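You operate a simulated robot arm through the tools that you are given. There is no shell and no other tool. Be economical: measure what you need, move in short steps, check, and stop when the job is done.

You run a simulated robot arm. Do the job below in one go: nothing can be reset, and whatever is moved stays where it is left.

Task
Take the yellow nozzle and put it in the orange bucket.

Only the result counts: the job must be done as asked and must still hold three seconds after the hand-in. Knocking over, shifting, dropping, spilling or breaking anything else fails it.

Robot
A 5-joint arm with a two-finger parallel gripper, fixed in place. Base frame: the origin is at the foot of the arm, x ahead of it, y to its left, z up; the work surface is at about z = 0. Readings come in mm, rad, newtons and seconds.
With the tool pointing down near the work surface it reaches from about 260 to 680 mm from the base axis. Its first joint turns from -1.152 to 1.152 rad. The tool tilts only in the upright plane through the base axis and itself; it spins freely about its own axis. Payload 2.9 kg.
The tool frame sits at the grasp point between the pads (the TCP): z along the fingers, y along the line on which they close. The tips reach 30 mm beyond it. Largest opening 110 mm; finger width 20, thickness 10; the body of the gripper, 48 by 112 mm, starts 55 mm behind the TCP.
Orientation is that of the tool frame in the base frame, as a unit quaternion [w, x, y, z]. With the fingers straight down and closing along the base's y, the tool's x points along the base's -x, its y along +y and its z along -z.

Tools
- The arm moves only by the tool drive_tool. Its argument "steps" is a list of rows, each a list of 3 entries, a list of its own where there are three numbers: the finger opening in mm, from 0 to 110, then the shift along the base's x, y, z in units of 30 mm (1.0 is 30 mm), then the turn about the base's z in units of 5 degrees (1.0 is 5 degrees). In form: [[hand, [dx, dy, dz], spin], ...]. A call has 1 to 12 rows; each row shifts and turns the commanded pose from where the row before left it. A call with a number of a shift or a turn outside -1 to 1 is refused whole. A row lasts 0.2 s, in which the tool goes at most 50 mm and 0.15 rad; a call with a longer step from one row to the next is refused whole, and so is a gripper value outside its range. A pose out of reach is approached as far as the arm can. The call stops where the force on the tool passes 40 N (or 10 N more than at its start, if that is more) or the arm is blocked; 0.2 s more then pass. The fingers move at their own pace (about 108 mm/s each) and stop on an object; they squeeze with about 42 N. The grip force told is the motor's: it shows also when the fingers shut on nothing. Time passes only in rows, and 0.2 s behind the last, so rows that do not move let the fingers close. It gives the time, the measured TCP pose, the force on the tool (base axes), the opening and the grip force at its end, in the units of the frame above (readings bear some noise).
- Cameras (640 x 400 px; columns grow to the right, rows downward): "scene" is fixed at [58.5, -497.7, 592.2]; the picture's right is [0.28, -0.96, 0.00], its down [-0.65, -0.19, -0.73] and it looks along [0.70, 0.21, -0.68] (base axes); focal length 214 px, centre (320, 200). "wrist" rides on the gripper at [72, 17, -103] in the tool frame; the picture's right is [-0.23, 0.97, 0.00], its down [-0.76, -0.18, -0.62] and it looks along [-0.61, -0.14, 0.78] (tool axes); focal length 222 px, centre (320, 200). There is no depth. A picture from a camera that has moved, and an enlarged one, comes with that camera's place and axes in the base frame and with its lens.
- snapshot(camera): a new picture of that camera. The clock stands still meanwhile.
- inspect(camera, box): a new picture of the part [left, top, right, bottom] of that camera's present view, enlarged. The clock stands still meanwhile.
- close_job(): hands the job in; it is judged then, once.

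Go step by step. Nothing tells you positions but the pictures and the camera data: compare them with the known pose of the tool, close in by small moves and look again before you grip or let go. The budget is 90 turns and 38 pictures, counting those below and the enlarged ones. Unless the task says otherwise, let go and move clear before handing in, and close with one line.

The tools are called after "Call:" as name(argument=value, ...) on one line, values as JSON. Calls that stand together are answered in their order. drive_tool: Moves the arm, as the interface text tells. Its arguments: {"type":"object","properties":{"steps":{"type":"array"}},"required":["steps"]} The other tools are called the same way: snapshot (camera) takes a picture; inspect (camera, box) takes an enlarged picture of a part of a camera's view; close_job () hands the job in.

At the start:

```text
time_s: 0.0
tool_pos: [324.6, -209.0, 464.5]
ee_rot: [0.0, 0.0, 1.0, -0.001]
wrist_force: [0.6, -0.4, 0.5]
gripper_width: 110.0
finger_force: 0.0
```

scene: 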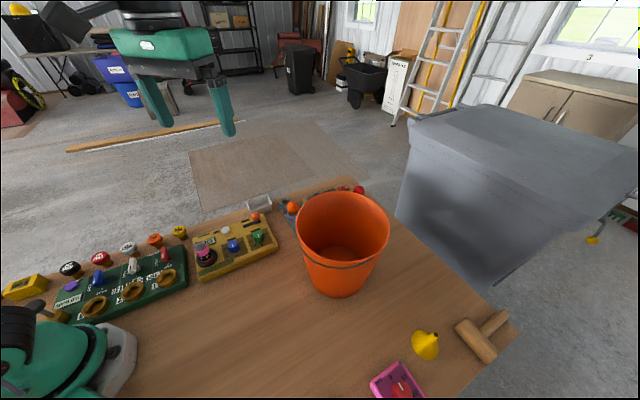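
wrist: 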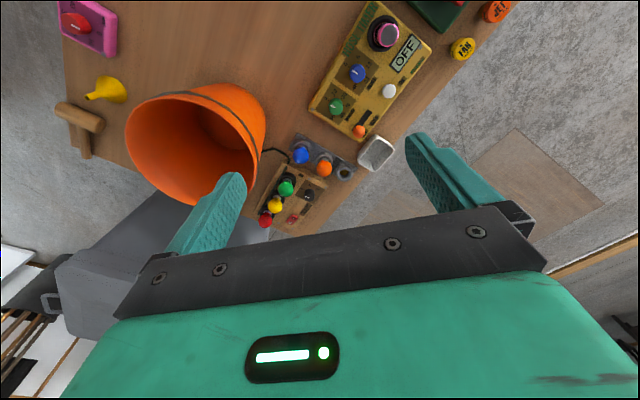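

The yellow funnel-like object appears to lie near (256, -689), at the edge of the arm's reach. I'll look closer to find out what counts as the "yellow nozzle".

Call:
inspect(camera="wrist", box=[240, 100, 420, 240])

Call:
inspect(camera="scene", box=[360, 290, 520, 400])

Call:
inspect(camera="scene", box=[0, 170, 320, 370])

```text
2.86 times, centred on (330, 170) of wrist
camera zoom: at [254.1, -193.4, 566.0], right [0.23, 0.97, 0.0], down [0.76, -0.18, 0.62], along [0.61, -0.14, -0.78], focal length 635 px, centre (291, 286)
```

zoom: 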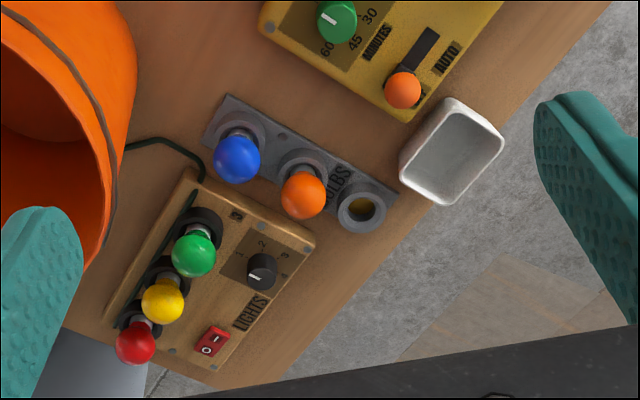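

```text
3.64 times, centred on (440, 345) of scene
camera zoom: at [58.5, -497.7, 592.2], right [0.28, -0.96, 0.0], down [-0.65, -0.19, -0.73], along [0.7, 0.21, -0.68], focal length 780 px, centre (-116, -327)
```

zoom: 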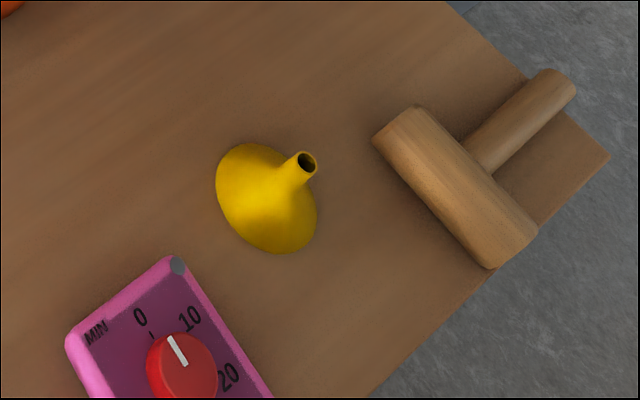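

```text
2.00 times, centred on (160, 270) of scene
camera zoom: at [58.5, -497.7, 592.2], right [0.28, -0.96, 0.0], down [-0.65, -0.19, -0.73], along [0.7, 0.21, -0.68], focal length 429 px, centre (640, 60)
```

zoom: 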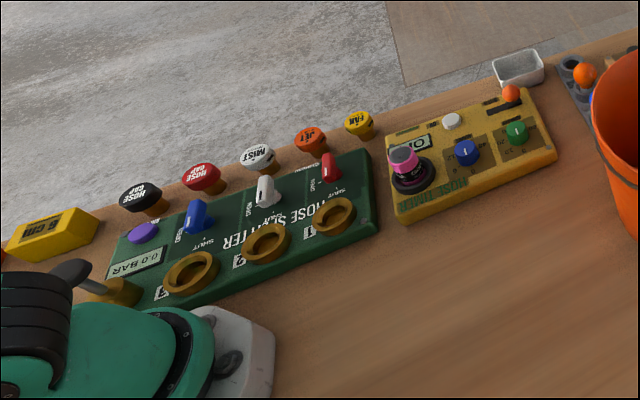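

The funnel is a decoy: the yellow nozzle is the "FAN" one in the nozzle row, at about (355, 70, 40). I'll move above it at a safe height and look.

Call:
drive_tool(steps=[[110, [0.1, 0.93, -0.7], 0], [110, [0.1, 0.93, -0.7], 0], [110, [0.1, 0.93, -0.7], 0], [110, [0.1, 0.93, -0.7], 0], [110, [0.1, 0.93, -0.7], 0], [110, [0.1, 0.93, -0.7], 0], [110, [0.1, 0.93, -0.7], 0], [110, [0.1, 0.93, -0.7], 0], [110, [0.1, 0.93, -0.7], 0], [110, [0.1, 0.93, -0.7], 0]])

Call:
snapshot(camera="wrist")

```text
time_s: 2.2
tool_pos: [354.8, 68.3, 254.9]
ee_rot: [0.0, 0.0, 1.0, -0.001]
wrist_force: [0.5, -0.2, -0.1]
gripper_width: 109.9
finger_force: 0.0
```

```text
32 pictures are left
camera wrist: at [283.8, 85.1, 355.4], right [0.23, 0.97, 0.0], down [0.76, -0.18, 0.62], along [0.61, -0.14, -0.78], focal length 222 px, centre (320, 200)
```

wrist: 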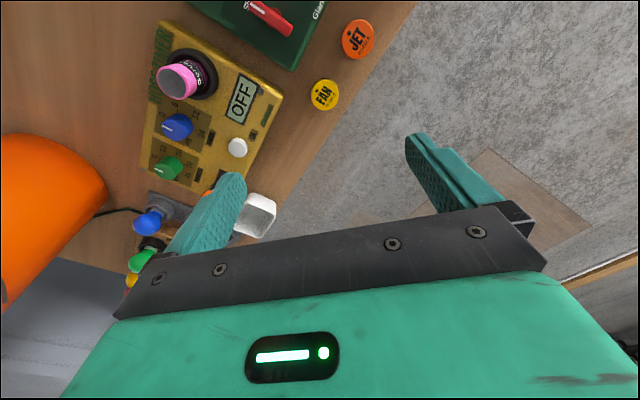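

Call:
inspect(camera="wrist", box=[230, 10, 400, 120])

Call:
inspect(camera="scene", box=[130, 190, 290, 290])

```text
3.64 times, centred on (315, 65) of wrist
camera zoom: at [283.8, 85.1, 355.4], right [0.23, 0.97, 0.0], down [0.76, -0.18, 0.62], along [0.61, -0.14, -0.78], focal length 808 px, centre (338, 691)
```

zoom: 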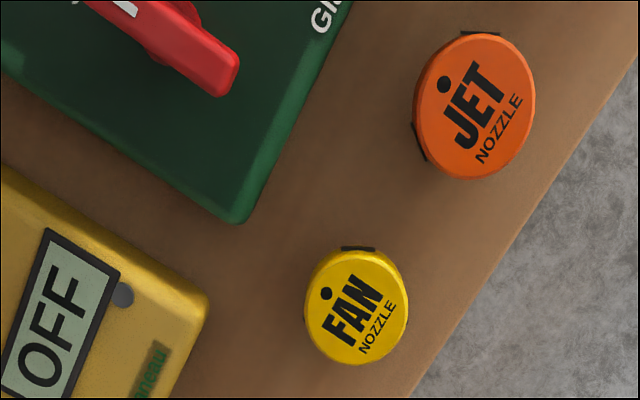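

```text
4.00 times, centred on (210, 240) of scene
camera zoom: at [58.5, -497.7, 592.2], right [0.28, -0.96, 0.0], down [-0.65, -0.19, -0.73], along [0.7, 0.21, -0.68], focal length 858 px, centre (760, 40)
```

zoom: 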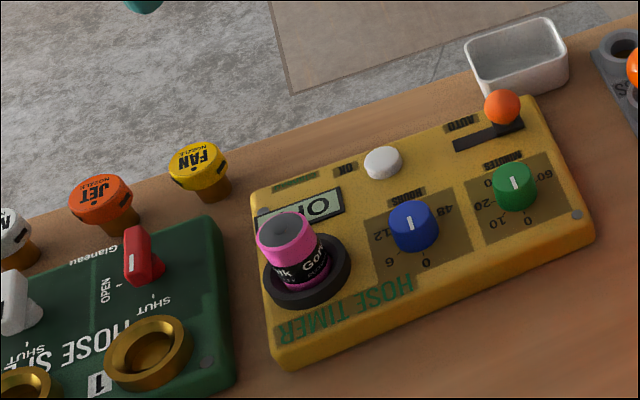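

The FAN nozzle's cap is at (358, 76), with its top at z≈40 and about 38 mm across. The JET nozzle is 69 mm away along (-1, 1). I'll turn 45° so the fingers close along the row, narrow to 60 mm and descend partway.

Call:
drive_tool(steps=[[60, [0.04, 0.024, -0.46], 1], [60, [0.04, 0.024, -0.46], 1], [60, [0.04, 0.024, -0.46], 1], [60, [0, 0.024, -0.46], 1], [60, [0, 0.024, -0.46], 1], [60, [0, 0.024, -0.46], 1], [60, [0, 0.024, -0.46], 1], [60, [0, 0.024, -0.46], 1], [60, [0, 0.0, -0.46], 1], [60, [0, 0, 0], 0]])

Call:
snapshot(camera="wrist")

Call:
inspect(camera="scene", box=[100, 130, 260, 250])

```text
time_s: 4.4
tool_pos: [358.5, 73.8, 129.9]
ee_rot: [-0.001, -0.384, 0.923, 0.0]
wrist_force: [0.2, 0.2, -0.1]
gripper_width: 60.0
finger_force: 0.0
```

```text
29 pictures are left
camera wrist: at [297.0, 35.0, 231.8], right [-0.53, 0.85, 0.0], down [0.66, 0.41, 0.62], along [0.53, 0.33, -0.78], focal length 222 px, centre (320, 200)
```

wrist: 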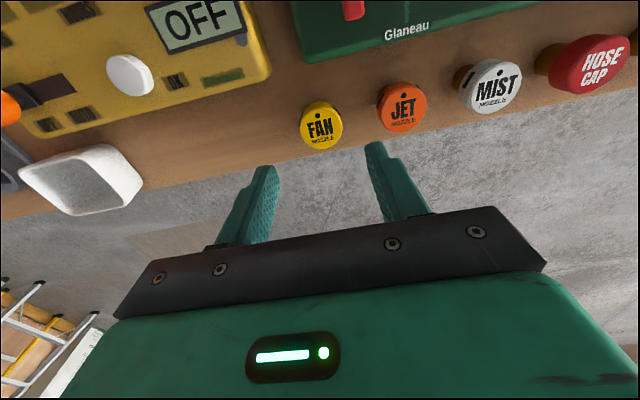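

```text
3.33 times, centred on (180, 190) of scene
camera zoom: at [58.5, -497.7, 592.2], right [0.28, -0.96, 0.0], down [-0.65, -0.19, -0.73], along [0.7, 0.21, -0.68], focal length 715 px, centre (787, 233)
```

zoom: 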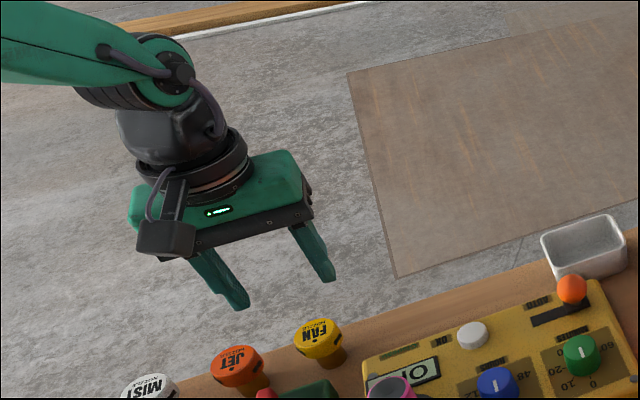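

The view agrees: the cap is at about (356, 74), centred between the fingers. I'll descend to just above it and check again.

Call:
drive_tool(steps=[[60, [-0.04, 0.02, -0.6], 0], [60, [0, 0, -0.6], 0], [60, [0, 0, -0.5], 0], [60, [0, 0, 0], 0]])

Call:
snapshot(camera="wrist")

Call:
inspect(camera="scene", box=[130, 170, 250, 260])

```text
time_s: 5.4
tool_pos: [357.2, 75.2, 79.3]
ee_rot: [0.001, -0.384, 0.924, 0.0]
wrist_force: [-0.4, -0.2, -0.3]
gripper_width: 60.1
finger_force: 0.1
```

```text
27 pictures are left
camera wrist: at [295.5, 35.9, 180.9], right [-0.53, 0.85, 0.0], down [0.66, 0.41, 0.62], along [0.53, 0.33, -0.78], focal length 222 px, centre (320, 200)
```

wrist: 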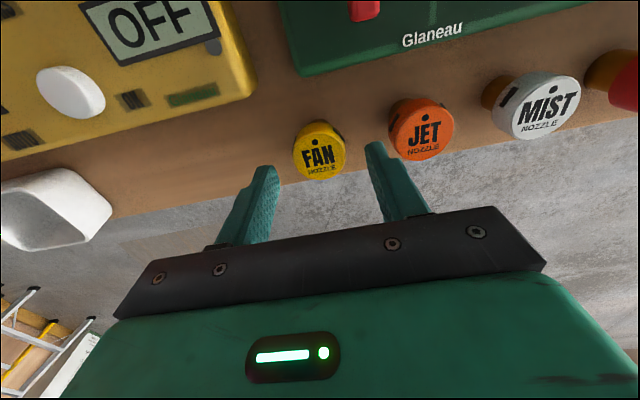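

```text
4.44 times, centred on (190, 215) of scene
camera zoom: at [58.5, -497.7, 592.2], right [0.28, -0.96, 0.0], down [-0.65, -0.19, -0.73], along [0.7, 0.21, -0.68], focal length 953 px, centre (898, 133)
```

zoom: 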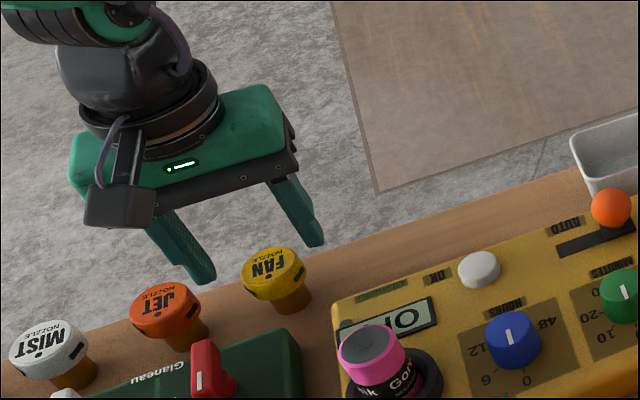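

Still aligned, within about 2 mm. I'll make a small correction, then descend around the cap to z≈34 with the fingers open.

Call:
drive_tool(steps=[[60, [-0.05, -0.06, -0.5], 0], [60, [0, 0, -0.5], 0], [60, [0, 0, -0.5], 0], [60, [0, 0, 0], 0]])

Call:
snapshot(camera="wrist")

Call:
inspect(camera="scene", box=[130, 170, 250, 260])

```text
time_s: 6.4
tool_pos: [355.6, 73.8, 33.4]
ee_rot: [0.0, -0.382, 0.924, 0.001]
wrist_force: [-0.2, 0.3, 0.0]
gripper_width: 59.8
finger_force: 0.0
```

```text
25 pictures are left
camera wrist: at [294.0, 34.0, 135.6], right [-0.53, 0.85, 0.0], down [0.66, 0.41, 0.62], along [0.53, 0.33, -0.78], focal length 222 px, centre (320, 200)
```

wrist: 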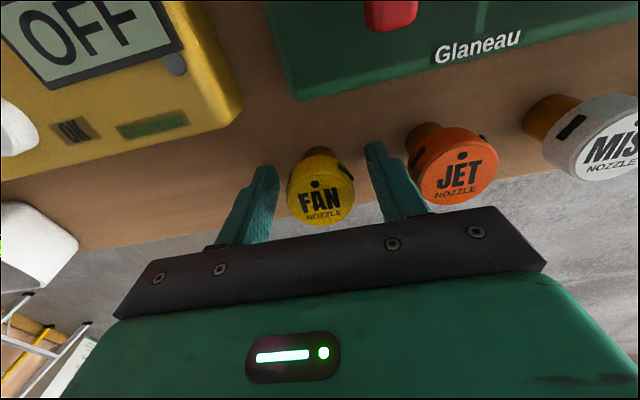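

```text
4.44 times, centred on (190, 215) of scene
camera zoom: at [58.5, -497.7, 592.2], right [0.28, -0.96, 0.0], down [-0.65, -0.19, -0.73], along [0.7, 0.21, -0.68], focal length 953 px, centre (898, 133)
```

zoom: 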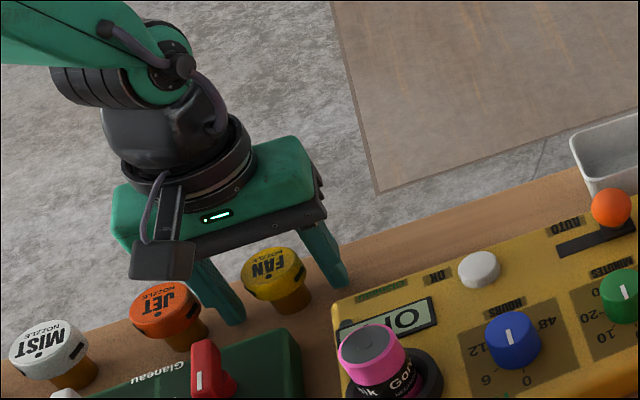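

The cap sits between the fingers, so I'll close now.

Call:
drive_tool(steps=[[30, [0, 0, 0], 0], [20, [0, 0, 0], 0], [20, [0, 0, 0], 0]])

Call:
snapshot(camera="wrist")

```text
time_s: 7.2
tool_pos: [356.6, 73.4, 34.8]
ee_rot: [0.001, -0.382, 0.924, 0.0]
wrist_force: [0.0, -0.1, -0.2]
gripper_width: 36.7
finger_force: 41.9
```

```text
23 pictures are left
camera wrist: at [294.1, 34.0, 135.8], right [-0.53, 0.85, 0.0], down [0.66, 0.41, 0.62], along [0.53, 0.33, -0.78], focal length 222 px, centre (320, 200)
```

wrist: 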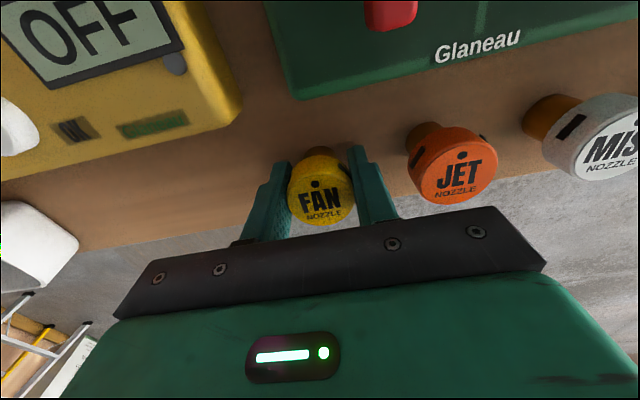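

It's held firmly at 36.7 mm with 42 N. I'll lift straight up.

Call:
drive_tool(steps=[[20, [0, 0, 0.3], 0], [20, [0, 0, 0.5], 0], [20, [0, 0, 0.8], 0], [20, [0, 0, 1], 0], [20, [0, 0, 1], 0], [20, [0, 0, 1], 0], [20, [0, 0, 1], 0], [20, [0, 0, 1], 0], [20, [0, 0, 1], 0], [20, [0, 0, 1], 0], [20, [0, 0, 1], 0]])

Call:
snapshot(camera="wrist")

Call:
snapshot(camera="scene")

```text
time_s: 9.6
tool_pos: [356.5, 74.3, 323.1]
ee_rot: [0.0, -0.383, 0.924, 0.0]
wrist_force: [-0.6, 0.1, 0.2]
gripper_width: 36.7
finger_force: 41.6
```

```text
22 pictures are left
camera wrist: at [294.5, 34.8, 424.0], right [-0.53, 0.85, 0.0], down [0.66, 0.41, 0.62], along [0.53, 0.33, -0.78], focal length 222 px, centre (320, 200)
```

wrist: 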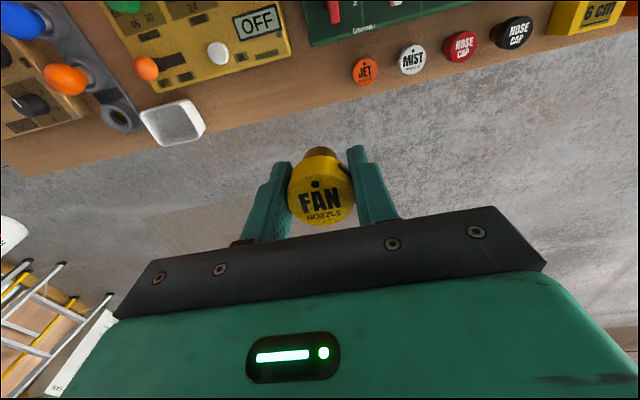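

```text
21 pictures are left
```

scene: 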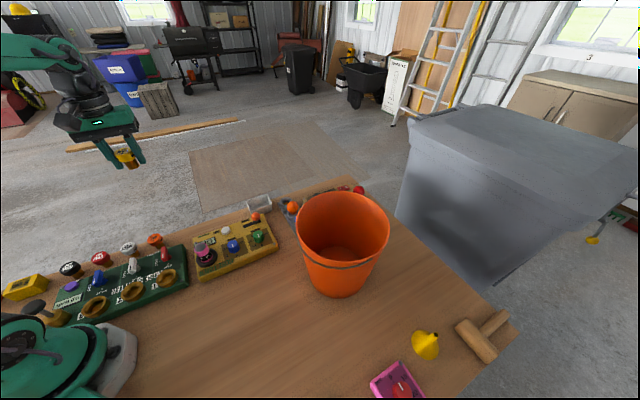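

The nozzle is lifted cleanly and nothing else has moved. I estimate the bucket rim centre at (374, -454), z≈210, radius ≈100. I'll carry the nozzle there at z≈323 and stop short to look.

Call:
drive_tool(steps=[[20, [0, -0.5, 0], 0], [20, [0, -1, 0], 0], [20, [0, -1, 0], 0], [20, [0, -1, 0], 0], [20, [0, -1, 0], 0], [20, [0, -1, 0], 0], [20, [0, -1, 0], 0], [20, [0, -1, 0], 0], [20, [0, -1, 0], 0], [20, [0, -1, 0], 0], [20, [0, -1, 0], 0], [20, [0, -0.5, 0], 0]])

Call:
snapshot(camera="wrist")

```text
time_s: 12.2
tool_pos: [356.1, -257.0, 323.6]
ee_rot: [-0.001, -0.383, 0.924, 0.0]
wrist_force: [0.0, -0.3, -0.3]
gripper_width: 36.4
finger_force: 42.0
```

```text
20 pictures are left
camera wrist: at [293.9, -296.4, 424.1], right [-0.53, 0.85, 0.0], down [0.66, 0.41, 0.62], along [0.53, 0.33, -0.78], focal length 222 px, centre (320, 200)
```

wrist: 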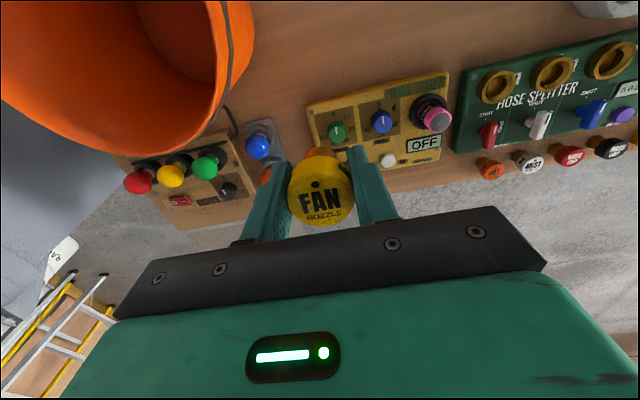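

The bucket is ahead and the height is clear. I'll continue to over its centre, turning the wrist back as I go.

Call:
drive_tool(steps=[[20, [0.1, -0.7, 0.1], -1], [20, [0.1, -0.9, 0.1], -1], [20, [0.1, -0.9, 0.1], -1], [20, [0.1, -0.9, 0], -1], [20, [0.1, -0.9, 0], -1], [20, [0.1, -0.9, 0], -1], [20, [0, -0.7, 0], -1], [20, [0, -0.6, 0], -1], [20, [0, 0, 0], -1]])

Call:
snapshot(camera="wrist")

Call:
snapshot(camera="scene")

```text
time_s: 14.2
tool_pos: [374.2, -452.8, 332.0]
ee_rot: [0.0, 0.001, 1.0, 0.0]
wrist_force: [0.6, -0.2, -0.6]
gripper_width: 36.8
finger_force: 42.1
```

```text
19 pictures are left
camera wrist: at [302.7, -435.2, 432.5], right [0.23, 0.97, 0.0], down [0.76, -0.18, 0.62], along [0.61, -0.14, -0.78], focal length 222 px, centre (320, 200)
```

wrist: 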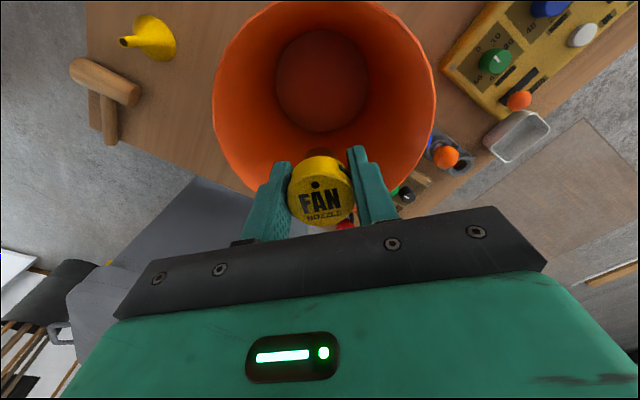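

```text
18 pictures are left
```

scene: 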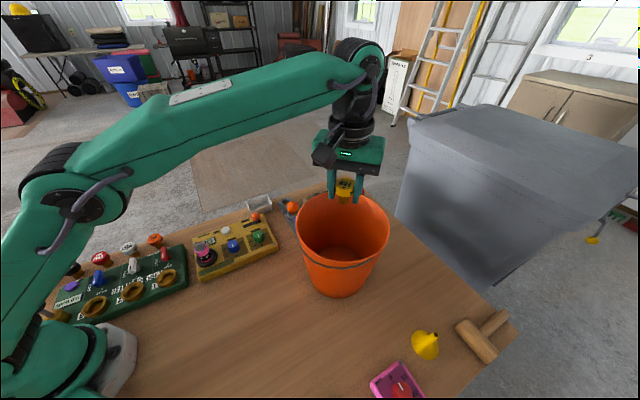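

The bucket centre refines to about (380, -447). I'll adjust and descend to z≈150, so the fingers and nozzle are well inside the rim.

Call:
drive_tool(steps=[[20, [0.2, 0.2, 0], 0], [20, [0, 0, -0.7], 0], [20, [0, 0, -0.8], 0], [20, [0, 0, -0.8], 0], [20, [0, 0, -0.8], 0], [20, [0, 0, -0.8], 0], [20, [0, 0, -0.6], 0], [20, [0, 0, 0], 0]])

Call:
snapshot(camera="wrist")

Call:
inspect(camera="scene", box=[260, 100, 440, 310])

```text
time_s: 16.0
tool_pos: [380.0, -446.0, 196.1]
ee_rot: [0.0, 0.001, 1.0, 0.0]
wrist_force: [-0.2, -0.3, 0.0]
gripper_width: 36.6
finger_force: 42.0
```

```text
17 pictures are left
camera wrist: at [309.6, -428.9, 297.6], right [0.23, 0.97, 0.0], down [0.76, -0.18, 0.62], along [0.61, -0.14, -0.78], focal length 222 px, centre (320, 200)
```

wrist: 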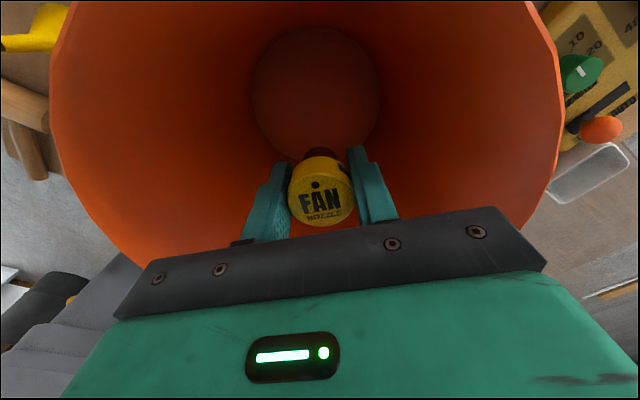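

```text
1.90 times, centred on (350, 205) of scene
camera zoom: at [58.5, -497.7, 592.2], right [0.28, -0.96, 0.0], down [-0.65, -0.19, -0.73], along [0.7, 0.21, -0.68], focal length 408 px, centre (263, 190)
```

zoom: 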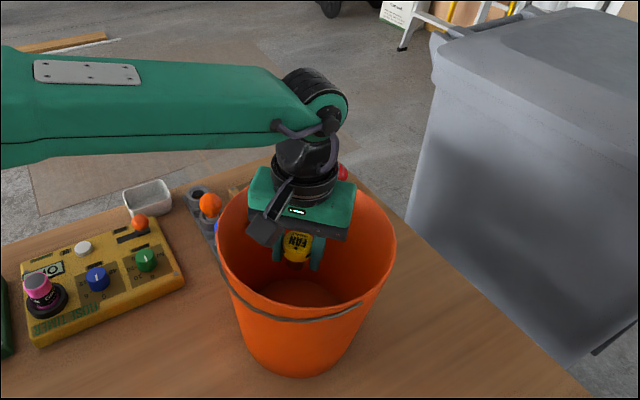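

Well centred and clear of the rim. I'll go slightly lower, then open.

Call:
drive_tool(steps=[[20, [0, 0, -0.5], 0], [20, [0, 0, -0.6], 0], [20, [0, 0, 0], 0], [50, [0, 0, 0], 0], [70, [0, 0, 0], 0], [70, [0, 0, 0], 0]])

Call:
snapshot(camera="wrist")

```text
time_s: 17.4
tool_pos: [380.0, -446.2, 163.2]
ee_rot: [0.0, 0.0, 1.0, -0.001]
wrist_force: [-0.6, 0.2, -0.2]
gripper_width: 69.8
finger_force: 0.0
```

```text
15 pictures are left
camera wrist: at [309.3, -429.2, 264.7], right [0.23, 0.97, 0.0], down [0.76, -0.18, 0.62], along [0.61, -0.14, -0.78], focal length 222 px, centre (320, 200)
```

wrist: 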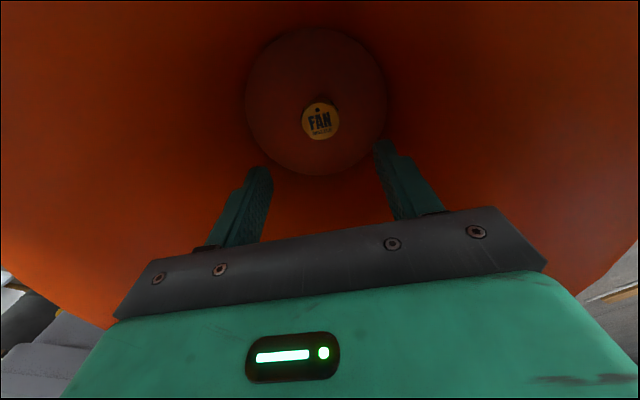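

The nozzle is standing on the bucket floor. I'll rise straight out and verify.

Call:
drive_tool(steps=[[70, [0, 0, 0.5], 0], [70, [0, 0, 0.8], 0], [70, [0, 0, 1], 0], [70, [0, 0, 1], 0], [70, [0, 0, 1], 0], [70, [0, 0, 1], 0], [70, [0, 0, 1], 0], [70, [0, 0, 0.5], 0], [70, [0, 0, 0], 0]])

Call:
snapshot(camera="wrist")

Call:
snapshot(camera="scene")

```text
time_s: 19.4
tool_pos: [379.6, -445.6, 367.4]
ee_rot: [0.0, 0.001, 1.0, 0.0]
wrist_force: [-0.3, 0.3, 0.1]
gripper_width: 70.1
finger_force: 0.1
```

```text
14 pictures are left
camera wrist: at [308.6, -429.2, 468.6], right [0.23, 0.97, 0.0], down [0.76, -0.18, 0.62], along [0.61, -0.14, -0.78], focal length 222 px, centre (320, 200)
```

wrist: 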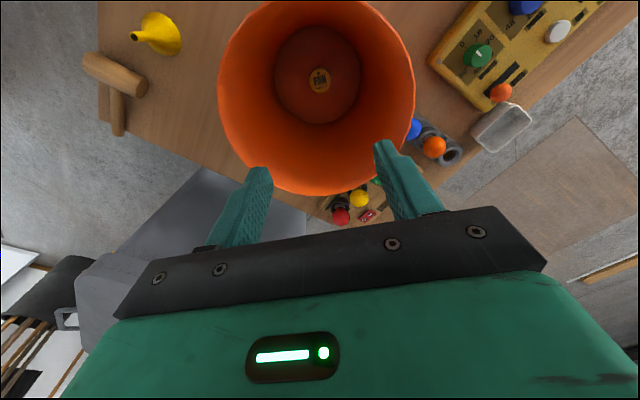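

```text
13 pictures are left
```

scene: 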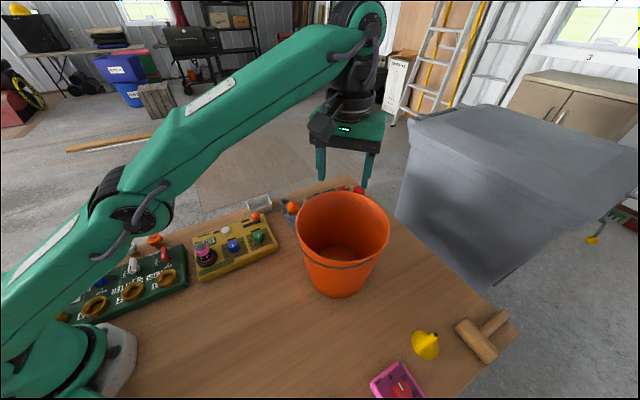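

The nozzle is resting in the bucket, the bucket hasn't moved and the arm is clear, so I'm handing in.

Call:
close_job()

```text
The job is handed in.
```

The yellow FAN nozzle is on the floor of the orange bucket, nothing else looks moved in the last pictures, and the job is handed in.
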